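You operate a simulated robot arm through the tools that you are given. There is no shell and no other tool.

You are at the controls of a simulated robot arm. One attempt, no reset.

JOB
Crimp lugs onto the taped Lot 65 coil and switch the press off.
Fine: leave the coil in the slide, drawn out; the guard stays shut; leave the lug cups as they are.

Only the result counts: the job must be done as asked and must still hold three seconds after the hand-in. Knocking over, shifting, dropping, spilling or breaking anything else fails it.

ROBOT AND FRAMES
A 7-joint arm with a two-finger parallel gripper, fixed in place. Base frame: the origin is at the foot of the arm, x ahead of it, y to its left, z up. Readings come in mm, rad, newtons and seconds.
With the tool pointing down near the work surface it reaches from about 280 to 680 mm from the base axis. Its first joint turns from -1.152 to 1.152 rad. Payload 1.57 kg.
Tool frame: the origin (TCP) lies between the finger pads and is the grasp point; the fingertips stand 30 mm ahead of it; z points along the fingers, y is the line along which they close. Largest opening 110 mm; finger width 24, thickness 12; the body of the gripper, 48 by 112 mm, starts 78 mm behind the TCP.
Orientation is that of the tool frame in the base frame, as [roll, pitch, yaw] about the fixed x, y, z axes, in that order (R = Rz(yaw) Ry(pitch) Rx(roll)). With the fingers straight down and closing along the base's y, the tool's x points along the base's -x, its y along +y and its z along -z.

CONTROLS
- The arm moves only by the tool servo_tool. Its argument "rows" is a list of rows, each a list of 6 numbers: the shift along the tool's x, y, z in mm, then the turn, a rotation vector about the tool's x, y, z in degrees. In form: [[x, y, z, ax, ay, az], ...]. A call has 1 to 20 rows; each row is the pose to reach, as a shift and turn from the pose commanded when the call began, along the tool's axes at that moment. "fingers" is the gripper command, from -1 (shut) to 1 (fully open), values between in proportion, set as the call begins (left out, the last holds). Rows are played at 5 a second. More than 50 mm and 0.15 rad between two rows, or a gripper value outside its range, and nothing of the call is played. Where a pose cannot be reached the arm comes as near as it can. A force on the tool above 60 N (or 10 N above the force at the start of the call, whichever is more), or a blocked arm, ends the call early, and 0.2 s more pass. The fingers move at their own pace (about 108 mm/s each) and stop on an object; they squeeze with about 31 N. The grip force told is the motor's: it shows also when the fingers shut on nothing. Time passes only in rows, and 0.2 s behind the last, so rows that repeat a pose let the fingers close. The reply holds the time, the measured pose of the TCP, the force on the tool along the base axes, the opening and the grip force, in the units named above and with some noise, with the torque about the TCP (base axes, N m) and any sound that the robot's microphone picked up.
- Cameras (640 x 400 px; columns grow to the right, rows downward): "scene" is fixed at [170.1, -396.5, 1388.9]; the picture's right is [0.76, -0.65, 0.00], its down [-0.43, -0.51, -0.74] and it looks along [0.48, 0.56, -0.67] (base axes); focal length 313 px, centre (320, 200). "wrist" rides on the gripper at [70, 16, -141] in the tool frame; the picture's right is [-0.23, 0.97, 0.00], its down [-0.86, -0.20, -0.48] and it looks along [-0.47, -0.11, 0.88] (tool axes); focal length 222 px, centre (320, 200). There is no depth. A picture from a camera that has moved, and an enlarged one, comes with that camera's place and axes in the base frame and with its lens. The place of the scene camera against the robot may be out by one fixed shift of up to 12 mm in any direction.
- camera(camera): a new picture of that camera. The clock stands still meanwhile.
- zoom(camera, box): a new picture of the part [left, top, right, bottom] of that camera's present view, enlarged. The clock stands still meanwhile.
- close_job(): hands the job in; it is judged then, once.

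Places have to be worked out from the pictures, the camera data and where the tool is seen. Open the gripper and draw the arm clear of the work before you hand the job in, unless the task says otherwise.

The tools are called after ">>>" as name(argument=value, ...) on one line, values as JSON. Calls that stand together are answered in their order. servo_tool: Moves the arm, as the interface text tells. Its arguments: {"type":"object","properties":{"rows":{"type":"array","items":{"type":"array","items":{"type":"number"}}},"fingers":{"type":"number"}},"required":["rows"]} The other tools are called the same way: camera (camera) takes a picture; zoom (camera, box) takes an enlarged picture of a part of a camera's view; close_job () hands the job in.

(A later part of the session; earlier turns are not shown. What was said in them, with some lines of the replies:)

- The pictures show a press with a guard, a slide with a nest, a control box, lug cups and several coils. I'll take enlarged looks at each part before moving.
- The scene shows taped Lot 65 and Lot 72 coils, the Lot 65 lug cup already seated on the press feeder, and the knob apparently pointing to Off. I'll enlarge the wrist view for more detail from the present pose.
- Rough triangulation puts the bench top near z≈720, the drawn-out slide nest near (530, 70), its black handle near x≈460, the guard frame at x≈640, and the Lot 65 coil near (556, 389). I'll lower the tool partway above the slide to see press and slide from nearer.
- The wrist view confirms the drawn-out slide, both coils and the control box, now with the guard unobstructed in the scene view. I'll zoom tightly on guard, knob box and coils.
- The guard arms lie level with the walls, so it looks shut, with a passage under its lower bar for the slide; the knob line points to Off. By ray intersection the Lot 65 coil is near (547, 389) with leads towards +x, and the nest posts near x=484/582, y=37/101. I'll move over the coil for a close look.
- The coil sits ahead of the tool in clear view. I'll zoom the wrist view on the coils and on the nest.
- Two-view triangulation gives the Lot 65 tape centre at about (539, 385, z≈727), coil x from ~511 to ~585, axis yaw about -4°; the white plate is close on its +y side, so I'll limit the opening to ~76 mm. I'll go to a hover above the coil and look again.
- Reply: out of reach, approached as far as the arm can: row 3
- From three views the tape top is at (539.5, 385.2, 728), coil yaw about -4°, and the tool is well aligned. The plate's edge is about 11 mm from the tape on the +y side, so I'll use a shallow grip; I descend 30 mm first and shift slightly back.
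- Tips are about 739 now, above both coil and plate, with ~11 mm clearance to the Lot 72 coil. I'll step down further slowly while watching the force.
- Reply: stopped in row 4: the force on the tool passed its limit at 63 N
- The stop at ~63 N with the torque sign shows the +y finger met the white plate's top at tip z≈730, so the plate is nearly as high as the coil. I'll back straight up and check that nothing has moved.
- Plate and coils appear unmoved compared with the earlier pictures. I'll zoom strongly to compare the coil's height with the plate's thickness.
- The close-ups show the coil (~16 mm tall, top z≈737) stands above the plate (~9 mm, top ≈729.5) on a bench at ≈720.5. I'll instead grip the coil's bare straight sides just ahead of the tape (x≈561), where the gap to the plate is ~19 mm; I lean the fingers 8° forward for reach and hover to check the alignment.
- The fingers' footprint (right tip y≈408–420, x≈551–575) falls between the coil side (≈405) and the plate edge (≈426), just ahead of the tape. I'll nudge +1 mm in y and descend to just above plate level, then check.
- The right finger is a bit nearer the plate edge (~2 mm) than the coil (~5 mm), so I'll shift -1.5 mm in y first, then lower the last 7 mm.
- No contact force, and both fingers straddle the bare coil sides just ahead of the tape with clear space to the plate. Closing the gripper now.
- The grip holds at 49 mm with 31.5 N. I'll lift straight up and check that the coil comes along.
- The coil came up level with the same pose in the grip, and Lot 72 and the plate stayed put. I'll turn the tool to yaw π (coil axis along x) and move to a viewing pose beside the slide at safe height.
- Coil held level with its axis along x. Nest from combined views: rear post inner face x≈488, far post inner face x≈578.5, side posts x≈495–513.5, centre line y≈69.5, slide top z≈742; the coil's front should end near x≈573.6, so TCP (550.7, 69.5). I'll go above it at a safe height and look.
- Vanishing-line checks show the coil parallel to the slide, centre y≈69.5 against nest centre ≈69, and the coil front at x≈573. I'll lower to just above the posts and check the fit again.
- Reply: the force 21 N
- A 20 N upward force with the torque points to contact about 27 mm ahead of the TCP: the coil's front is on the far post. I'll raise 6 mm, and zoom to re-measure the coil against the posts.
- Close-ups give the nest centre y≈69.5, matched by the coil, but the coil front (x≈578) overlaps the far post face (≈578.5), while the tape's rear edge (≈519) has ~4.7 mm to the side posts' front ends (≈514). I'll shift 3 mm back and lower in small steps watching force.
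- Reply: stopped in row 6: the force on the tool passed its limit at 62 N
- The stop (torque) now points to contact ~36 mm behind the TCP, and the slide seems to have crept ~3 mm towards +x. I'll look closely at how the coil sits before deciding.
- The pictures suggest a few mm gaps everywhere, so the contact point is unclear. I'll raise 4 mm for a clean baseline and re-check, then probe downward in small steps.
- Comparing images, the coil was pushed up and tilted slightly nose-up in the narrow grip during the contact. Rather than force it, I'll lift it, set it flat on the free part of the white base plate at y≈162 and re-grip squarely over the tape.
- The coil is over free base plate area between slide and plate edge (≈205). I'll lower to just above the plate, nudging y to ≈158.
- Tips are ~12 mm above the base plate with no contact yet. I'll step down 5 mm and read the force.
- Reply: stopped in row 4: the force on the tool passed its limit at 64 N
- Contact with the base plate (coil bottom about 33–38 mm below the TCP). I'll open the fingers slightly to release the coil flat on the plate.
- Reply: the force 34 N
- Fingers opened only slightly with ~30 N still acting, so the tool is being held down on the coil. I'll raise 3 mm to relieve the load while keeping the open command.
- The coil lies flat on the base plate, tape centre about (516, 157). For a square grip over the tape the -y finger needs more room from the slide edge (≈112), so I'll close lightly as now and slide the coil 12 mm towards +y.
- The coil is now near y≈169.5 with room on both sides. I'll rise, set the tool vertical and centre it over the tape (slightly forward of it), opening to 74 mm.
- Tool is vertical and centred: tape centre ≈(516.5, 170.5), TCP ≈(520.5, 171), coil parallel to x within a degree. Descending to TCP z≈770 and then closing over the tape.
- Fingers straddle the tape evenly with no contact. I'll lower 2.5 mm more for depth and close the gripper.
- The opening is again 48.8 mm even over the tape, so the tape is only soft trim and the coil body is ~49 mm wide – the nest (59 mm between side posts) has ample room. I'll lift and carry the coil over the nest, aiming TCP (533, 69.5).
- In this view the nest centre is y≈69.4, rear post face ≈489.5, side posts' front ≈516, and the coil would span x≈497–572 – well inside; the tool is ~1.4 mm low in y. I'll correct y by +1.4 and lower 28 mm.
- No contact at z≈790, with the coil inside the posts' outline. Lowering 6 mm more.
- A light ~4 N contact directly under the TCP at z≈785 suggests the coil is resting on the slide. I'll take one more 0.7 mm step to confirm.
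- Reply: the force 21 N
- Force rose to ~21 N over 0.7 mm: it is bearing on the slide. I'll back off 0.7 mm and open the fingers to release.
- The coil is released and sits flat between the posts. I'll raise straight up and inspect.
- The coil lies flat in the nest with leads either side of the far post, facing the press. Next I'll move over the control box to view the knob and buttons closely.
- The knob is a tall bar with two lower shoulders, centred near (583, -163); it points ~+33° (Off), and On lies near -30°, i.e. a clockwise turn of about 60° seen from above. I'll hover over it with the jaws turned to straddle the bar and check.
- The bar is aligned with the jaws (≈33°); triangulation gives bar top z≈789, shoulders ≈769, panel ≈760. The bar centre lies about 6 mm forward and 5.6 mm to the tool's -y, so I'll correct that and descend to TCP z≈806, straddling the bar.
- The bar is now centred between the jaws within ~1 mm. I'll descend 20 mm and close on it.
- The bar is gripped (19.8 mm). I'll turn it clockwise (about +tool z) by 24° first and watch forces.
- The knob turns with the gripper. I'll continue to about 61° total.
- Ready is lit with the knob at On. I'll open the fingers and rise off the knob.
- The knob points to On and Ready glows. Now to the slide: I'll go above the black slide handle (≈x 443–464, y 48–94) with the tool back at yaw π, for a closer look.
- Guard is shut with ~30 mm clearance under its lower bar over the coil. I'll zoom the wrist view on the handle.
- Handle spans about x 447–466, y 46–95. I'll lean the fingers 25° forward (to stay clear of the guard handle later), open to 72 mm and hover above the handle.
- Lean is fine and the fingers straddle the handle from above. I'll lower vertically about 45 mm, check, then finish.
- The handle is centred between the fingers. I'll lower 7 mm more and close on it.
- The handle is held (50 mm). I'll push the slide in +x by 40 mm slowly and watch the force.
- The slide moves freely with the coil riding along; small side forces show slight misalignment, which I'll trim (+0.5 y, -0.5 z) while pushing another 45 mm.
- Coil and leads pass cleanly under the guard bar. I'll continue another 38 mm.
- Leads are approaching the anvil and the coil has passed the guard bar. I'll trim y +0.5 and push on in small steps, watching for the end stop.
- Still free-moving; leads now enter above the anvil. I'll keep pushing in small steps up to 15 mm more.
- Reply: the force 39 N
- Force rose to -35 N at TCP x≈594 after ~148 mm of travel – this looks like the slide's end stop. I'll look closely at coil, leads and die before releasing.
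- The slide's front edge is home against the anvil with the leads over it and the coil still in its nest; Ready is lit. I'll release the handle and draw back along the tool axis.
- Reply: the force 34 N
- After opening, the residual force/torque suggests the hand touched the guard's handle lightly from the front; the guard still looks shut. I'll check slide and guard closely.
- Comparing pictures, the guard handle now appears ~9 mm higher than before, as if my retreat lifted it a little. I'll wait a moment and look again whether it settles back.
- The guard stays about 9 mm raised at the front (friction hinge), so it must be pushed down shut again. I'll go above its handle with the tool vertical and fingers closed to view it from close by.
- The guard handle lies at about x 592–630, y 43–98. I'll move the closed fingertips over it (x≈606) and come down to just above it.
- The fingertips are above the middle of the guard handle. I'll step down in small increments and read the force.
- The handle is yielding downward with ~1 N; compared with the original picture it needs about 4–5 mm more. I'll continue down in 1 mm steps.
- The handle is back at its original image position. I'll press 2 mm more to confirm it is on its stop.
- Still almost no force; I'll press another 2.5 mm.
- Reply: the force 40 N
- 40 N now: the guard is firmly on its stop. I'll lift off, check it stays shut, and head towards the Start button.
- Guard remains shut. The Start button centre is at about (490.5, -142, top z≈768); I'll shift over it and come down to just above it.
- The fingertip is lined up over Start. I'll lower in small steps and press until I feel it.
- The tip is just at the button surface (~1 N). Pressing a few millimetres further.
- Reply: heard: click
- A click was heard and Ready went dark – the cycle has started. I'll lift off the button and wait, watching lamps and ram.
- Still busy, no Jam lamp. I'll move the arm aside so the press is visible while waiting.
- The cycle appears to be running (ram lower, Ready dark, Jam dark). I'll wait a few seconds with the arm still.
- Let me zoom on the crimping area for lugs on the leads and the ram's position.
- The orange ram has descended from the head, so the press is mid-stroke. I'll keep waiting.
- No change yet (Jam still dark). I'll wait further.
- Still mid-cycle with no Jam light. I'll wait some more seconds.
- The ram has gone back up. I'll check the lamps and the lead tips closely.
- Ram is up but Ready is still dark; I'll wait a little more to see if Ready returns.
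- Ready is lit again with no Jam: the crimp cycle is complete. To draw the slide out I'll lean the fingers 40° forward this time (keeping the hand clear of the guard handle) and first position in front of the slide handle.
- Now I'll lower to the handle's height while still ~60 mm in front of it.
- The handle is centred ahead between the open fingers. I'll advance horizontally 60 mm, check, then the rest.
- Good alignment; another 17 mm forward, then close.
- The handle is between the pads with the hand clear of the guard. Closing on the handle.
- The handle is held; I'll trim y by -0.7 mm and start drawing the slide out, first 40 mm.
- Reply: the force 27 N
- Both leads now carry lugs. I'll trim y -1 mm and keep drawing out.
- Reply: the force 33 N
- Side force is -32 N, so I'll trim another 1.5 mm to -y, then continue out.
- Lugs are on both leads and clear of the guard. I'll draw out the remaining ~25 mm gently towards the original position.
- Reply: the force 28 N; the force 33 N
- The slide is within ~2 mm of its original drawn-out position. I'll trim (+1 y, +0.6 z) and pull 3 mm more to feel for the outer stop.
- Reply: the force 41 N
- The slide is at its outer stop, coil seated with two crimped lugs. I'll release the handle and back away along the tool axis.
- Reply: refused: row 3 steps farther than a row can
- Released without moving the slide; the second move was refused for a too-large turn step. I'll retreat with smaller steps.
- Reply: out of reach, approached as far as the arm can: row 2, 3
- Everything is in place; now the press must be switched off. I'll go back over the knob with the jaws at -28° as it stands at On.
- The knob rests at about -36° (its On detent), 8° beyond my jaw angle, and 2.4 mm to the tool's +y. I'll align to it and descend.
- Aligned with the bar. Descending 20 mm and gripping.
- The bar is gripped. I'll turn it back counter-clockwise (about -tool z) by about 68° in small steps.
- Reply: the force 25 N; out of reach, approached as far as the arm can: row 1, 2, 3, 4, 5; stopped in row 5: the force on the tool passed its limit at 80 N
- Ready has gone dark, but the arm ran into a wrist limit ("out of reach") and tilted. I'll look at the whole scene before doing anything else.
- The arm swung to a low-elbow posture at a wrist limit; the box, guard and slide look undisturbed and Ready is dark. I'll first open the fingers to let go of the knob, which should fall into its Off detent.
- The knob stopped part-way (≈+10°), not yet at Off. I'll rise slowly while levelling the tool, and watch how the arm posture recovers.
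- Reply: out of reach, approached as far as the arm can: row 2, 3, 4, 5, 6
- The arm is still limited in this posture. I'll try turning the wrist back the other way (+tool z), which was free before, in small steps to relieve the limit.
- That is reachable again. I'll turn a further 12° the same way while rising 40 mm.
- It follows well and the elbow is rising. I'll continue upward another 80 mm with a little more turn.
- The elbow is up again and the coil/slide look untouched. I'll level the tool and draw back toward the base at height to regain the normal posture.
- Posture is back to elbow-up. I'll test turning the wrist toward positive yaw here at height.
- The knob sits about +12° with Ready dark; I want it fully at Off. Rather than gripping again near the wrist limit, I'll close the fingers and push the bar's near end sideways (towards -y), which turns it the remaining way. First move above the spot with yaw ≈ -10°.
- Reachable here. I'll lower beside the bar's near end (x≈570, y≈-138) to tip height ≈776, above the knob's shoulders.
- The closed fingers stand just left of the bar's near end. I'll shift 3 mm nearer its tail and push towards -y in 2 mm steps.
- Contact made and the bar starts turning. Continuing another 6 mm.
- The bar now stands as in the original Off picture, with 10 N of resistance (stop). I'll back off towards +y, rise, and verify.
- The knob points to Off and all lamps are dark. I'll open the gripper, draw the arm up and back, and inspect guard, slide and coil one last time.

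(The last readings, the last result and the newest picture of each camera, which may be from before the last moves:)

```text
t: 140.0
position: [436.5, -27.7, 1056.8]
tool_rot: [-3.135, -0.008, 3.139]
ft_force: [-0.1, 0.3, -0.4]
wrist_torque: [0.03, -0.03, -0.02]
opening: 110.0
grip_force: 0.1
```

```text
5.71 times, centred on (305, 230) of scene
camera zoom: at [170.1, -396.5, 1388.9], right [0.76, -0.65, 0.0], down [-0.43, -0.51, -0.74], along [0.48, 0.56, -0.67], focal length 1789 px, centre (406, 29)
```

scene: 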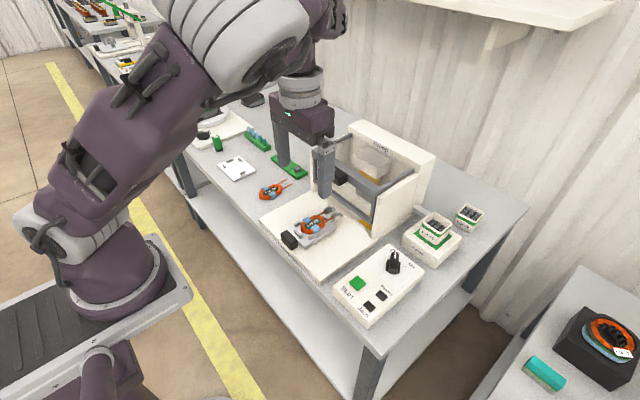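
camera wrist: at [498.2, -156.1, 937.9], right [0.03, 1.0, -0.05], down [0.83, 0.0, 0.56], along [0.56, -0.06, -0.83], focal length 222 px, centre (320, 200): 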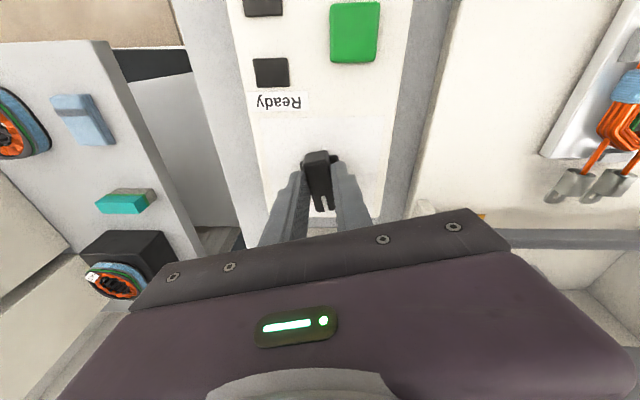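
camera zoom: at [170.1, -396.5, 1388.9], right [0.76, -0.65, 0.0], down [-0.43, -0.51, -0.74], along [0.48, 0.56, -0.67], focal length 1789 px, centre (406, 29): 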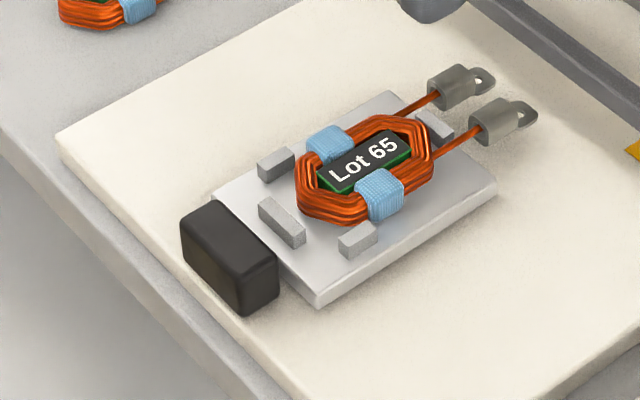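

Knob, slide and guard match their required states. One last check that the Lot 72 coil, the white plate and the cups have not moved.

>>> zoom(camera="scene", box=[200, 130, 320, 205])

>>> zoom(camera="scene", box=[395, 195, 495, 270])

```text
5.33 times, centred on (260, 168) of scene
camera zoom: at [170.1, -396.5, 1388.9], right [0.76, -0.65, 0.0], down [-0.43, -0.51, -0.74], along [0.48, 0.56, -0.67], focal length 1670 px, centre (640, 373)
```

zoom: 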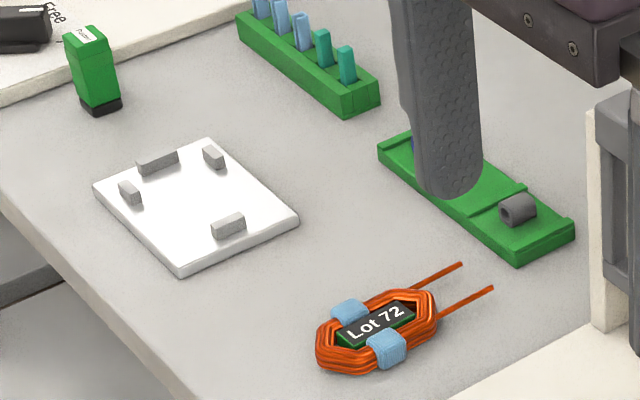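

```text
5.33 times, centred on (445, 232) of scene
camera zoom: at [170.1, -396.5, 1388.9], right [0.76, -0.65, 0.0], down [-0.43, -0.51, -0.74], along [0.48, 0.56, -0.67], focal length 1670 px, centre (-347, 27)
```

zoom: 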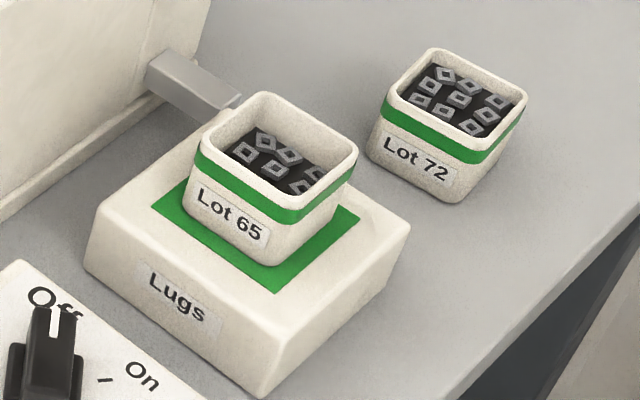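

The white plate, the Lot 72 coil, the racks and the lug cups all sit where they were in the first pictures. The Lot 65 coil carries two crimped lugs and lies in the drawn-out slide. The guard is shut, the knob is at Off, the gripper is open and the arm is clear, so I'm handing the job in.

>>> close_job()

```text
The job is handed in.
```

I crimped lugs onto both leads of the taped Lot 65 coil, switched the press off, and handed the job in. The tool only confirmed the hand-in, so I don't know how it was judged.

**At hand-in, from the last pictures:**
- **Coil:** it lies in the slide's nest, with the slide drawn out to its stop.
- **Press:** the knob is back at Off, and the Ready and Jam lamps are dark. The Jam lamp never lit.
- **Guard:** it is shut, in the same position as at the start.
- **Everything else:** the white plate, the Lot 72 coil, the racks and both lug cups look unmoved from the first pictures.
- **Arm:** the gripper is open and the arm is clear of the work.

**What went wrong on the way:**
- **White plate:** a finger came down on it and was stopped at about 63 N. It did not appear to move.
- **Guard:** backing away from the slide lifted it about 9 mm. I pressed it back onto its stop before starting the crimp.
- **Knob:** a wrist limit stopped the turn to Off partway, so I pushed the knob the rest of the way with closed fingers.
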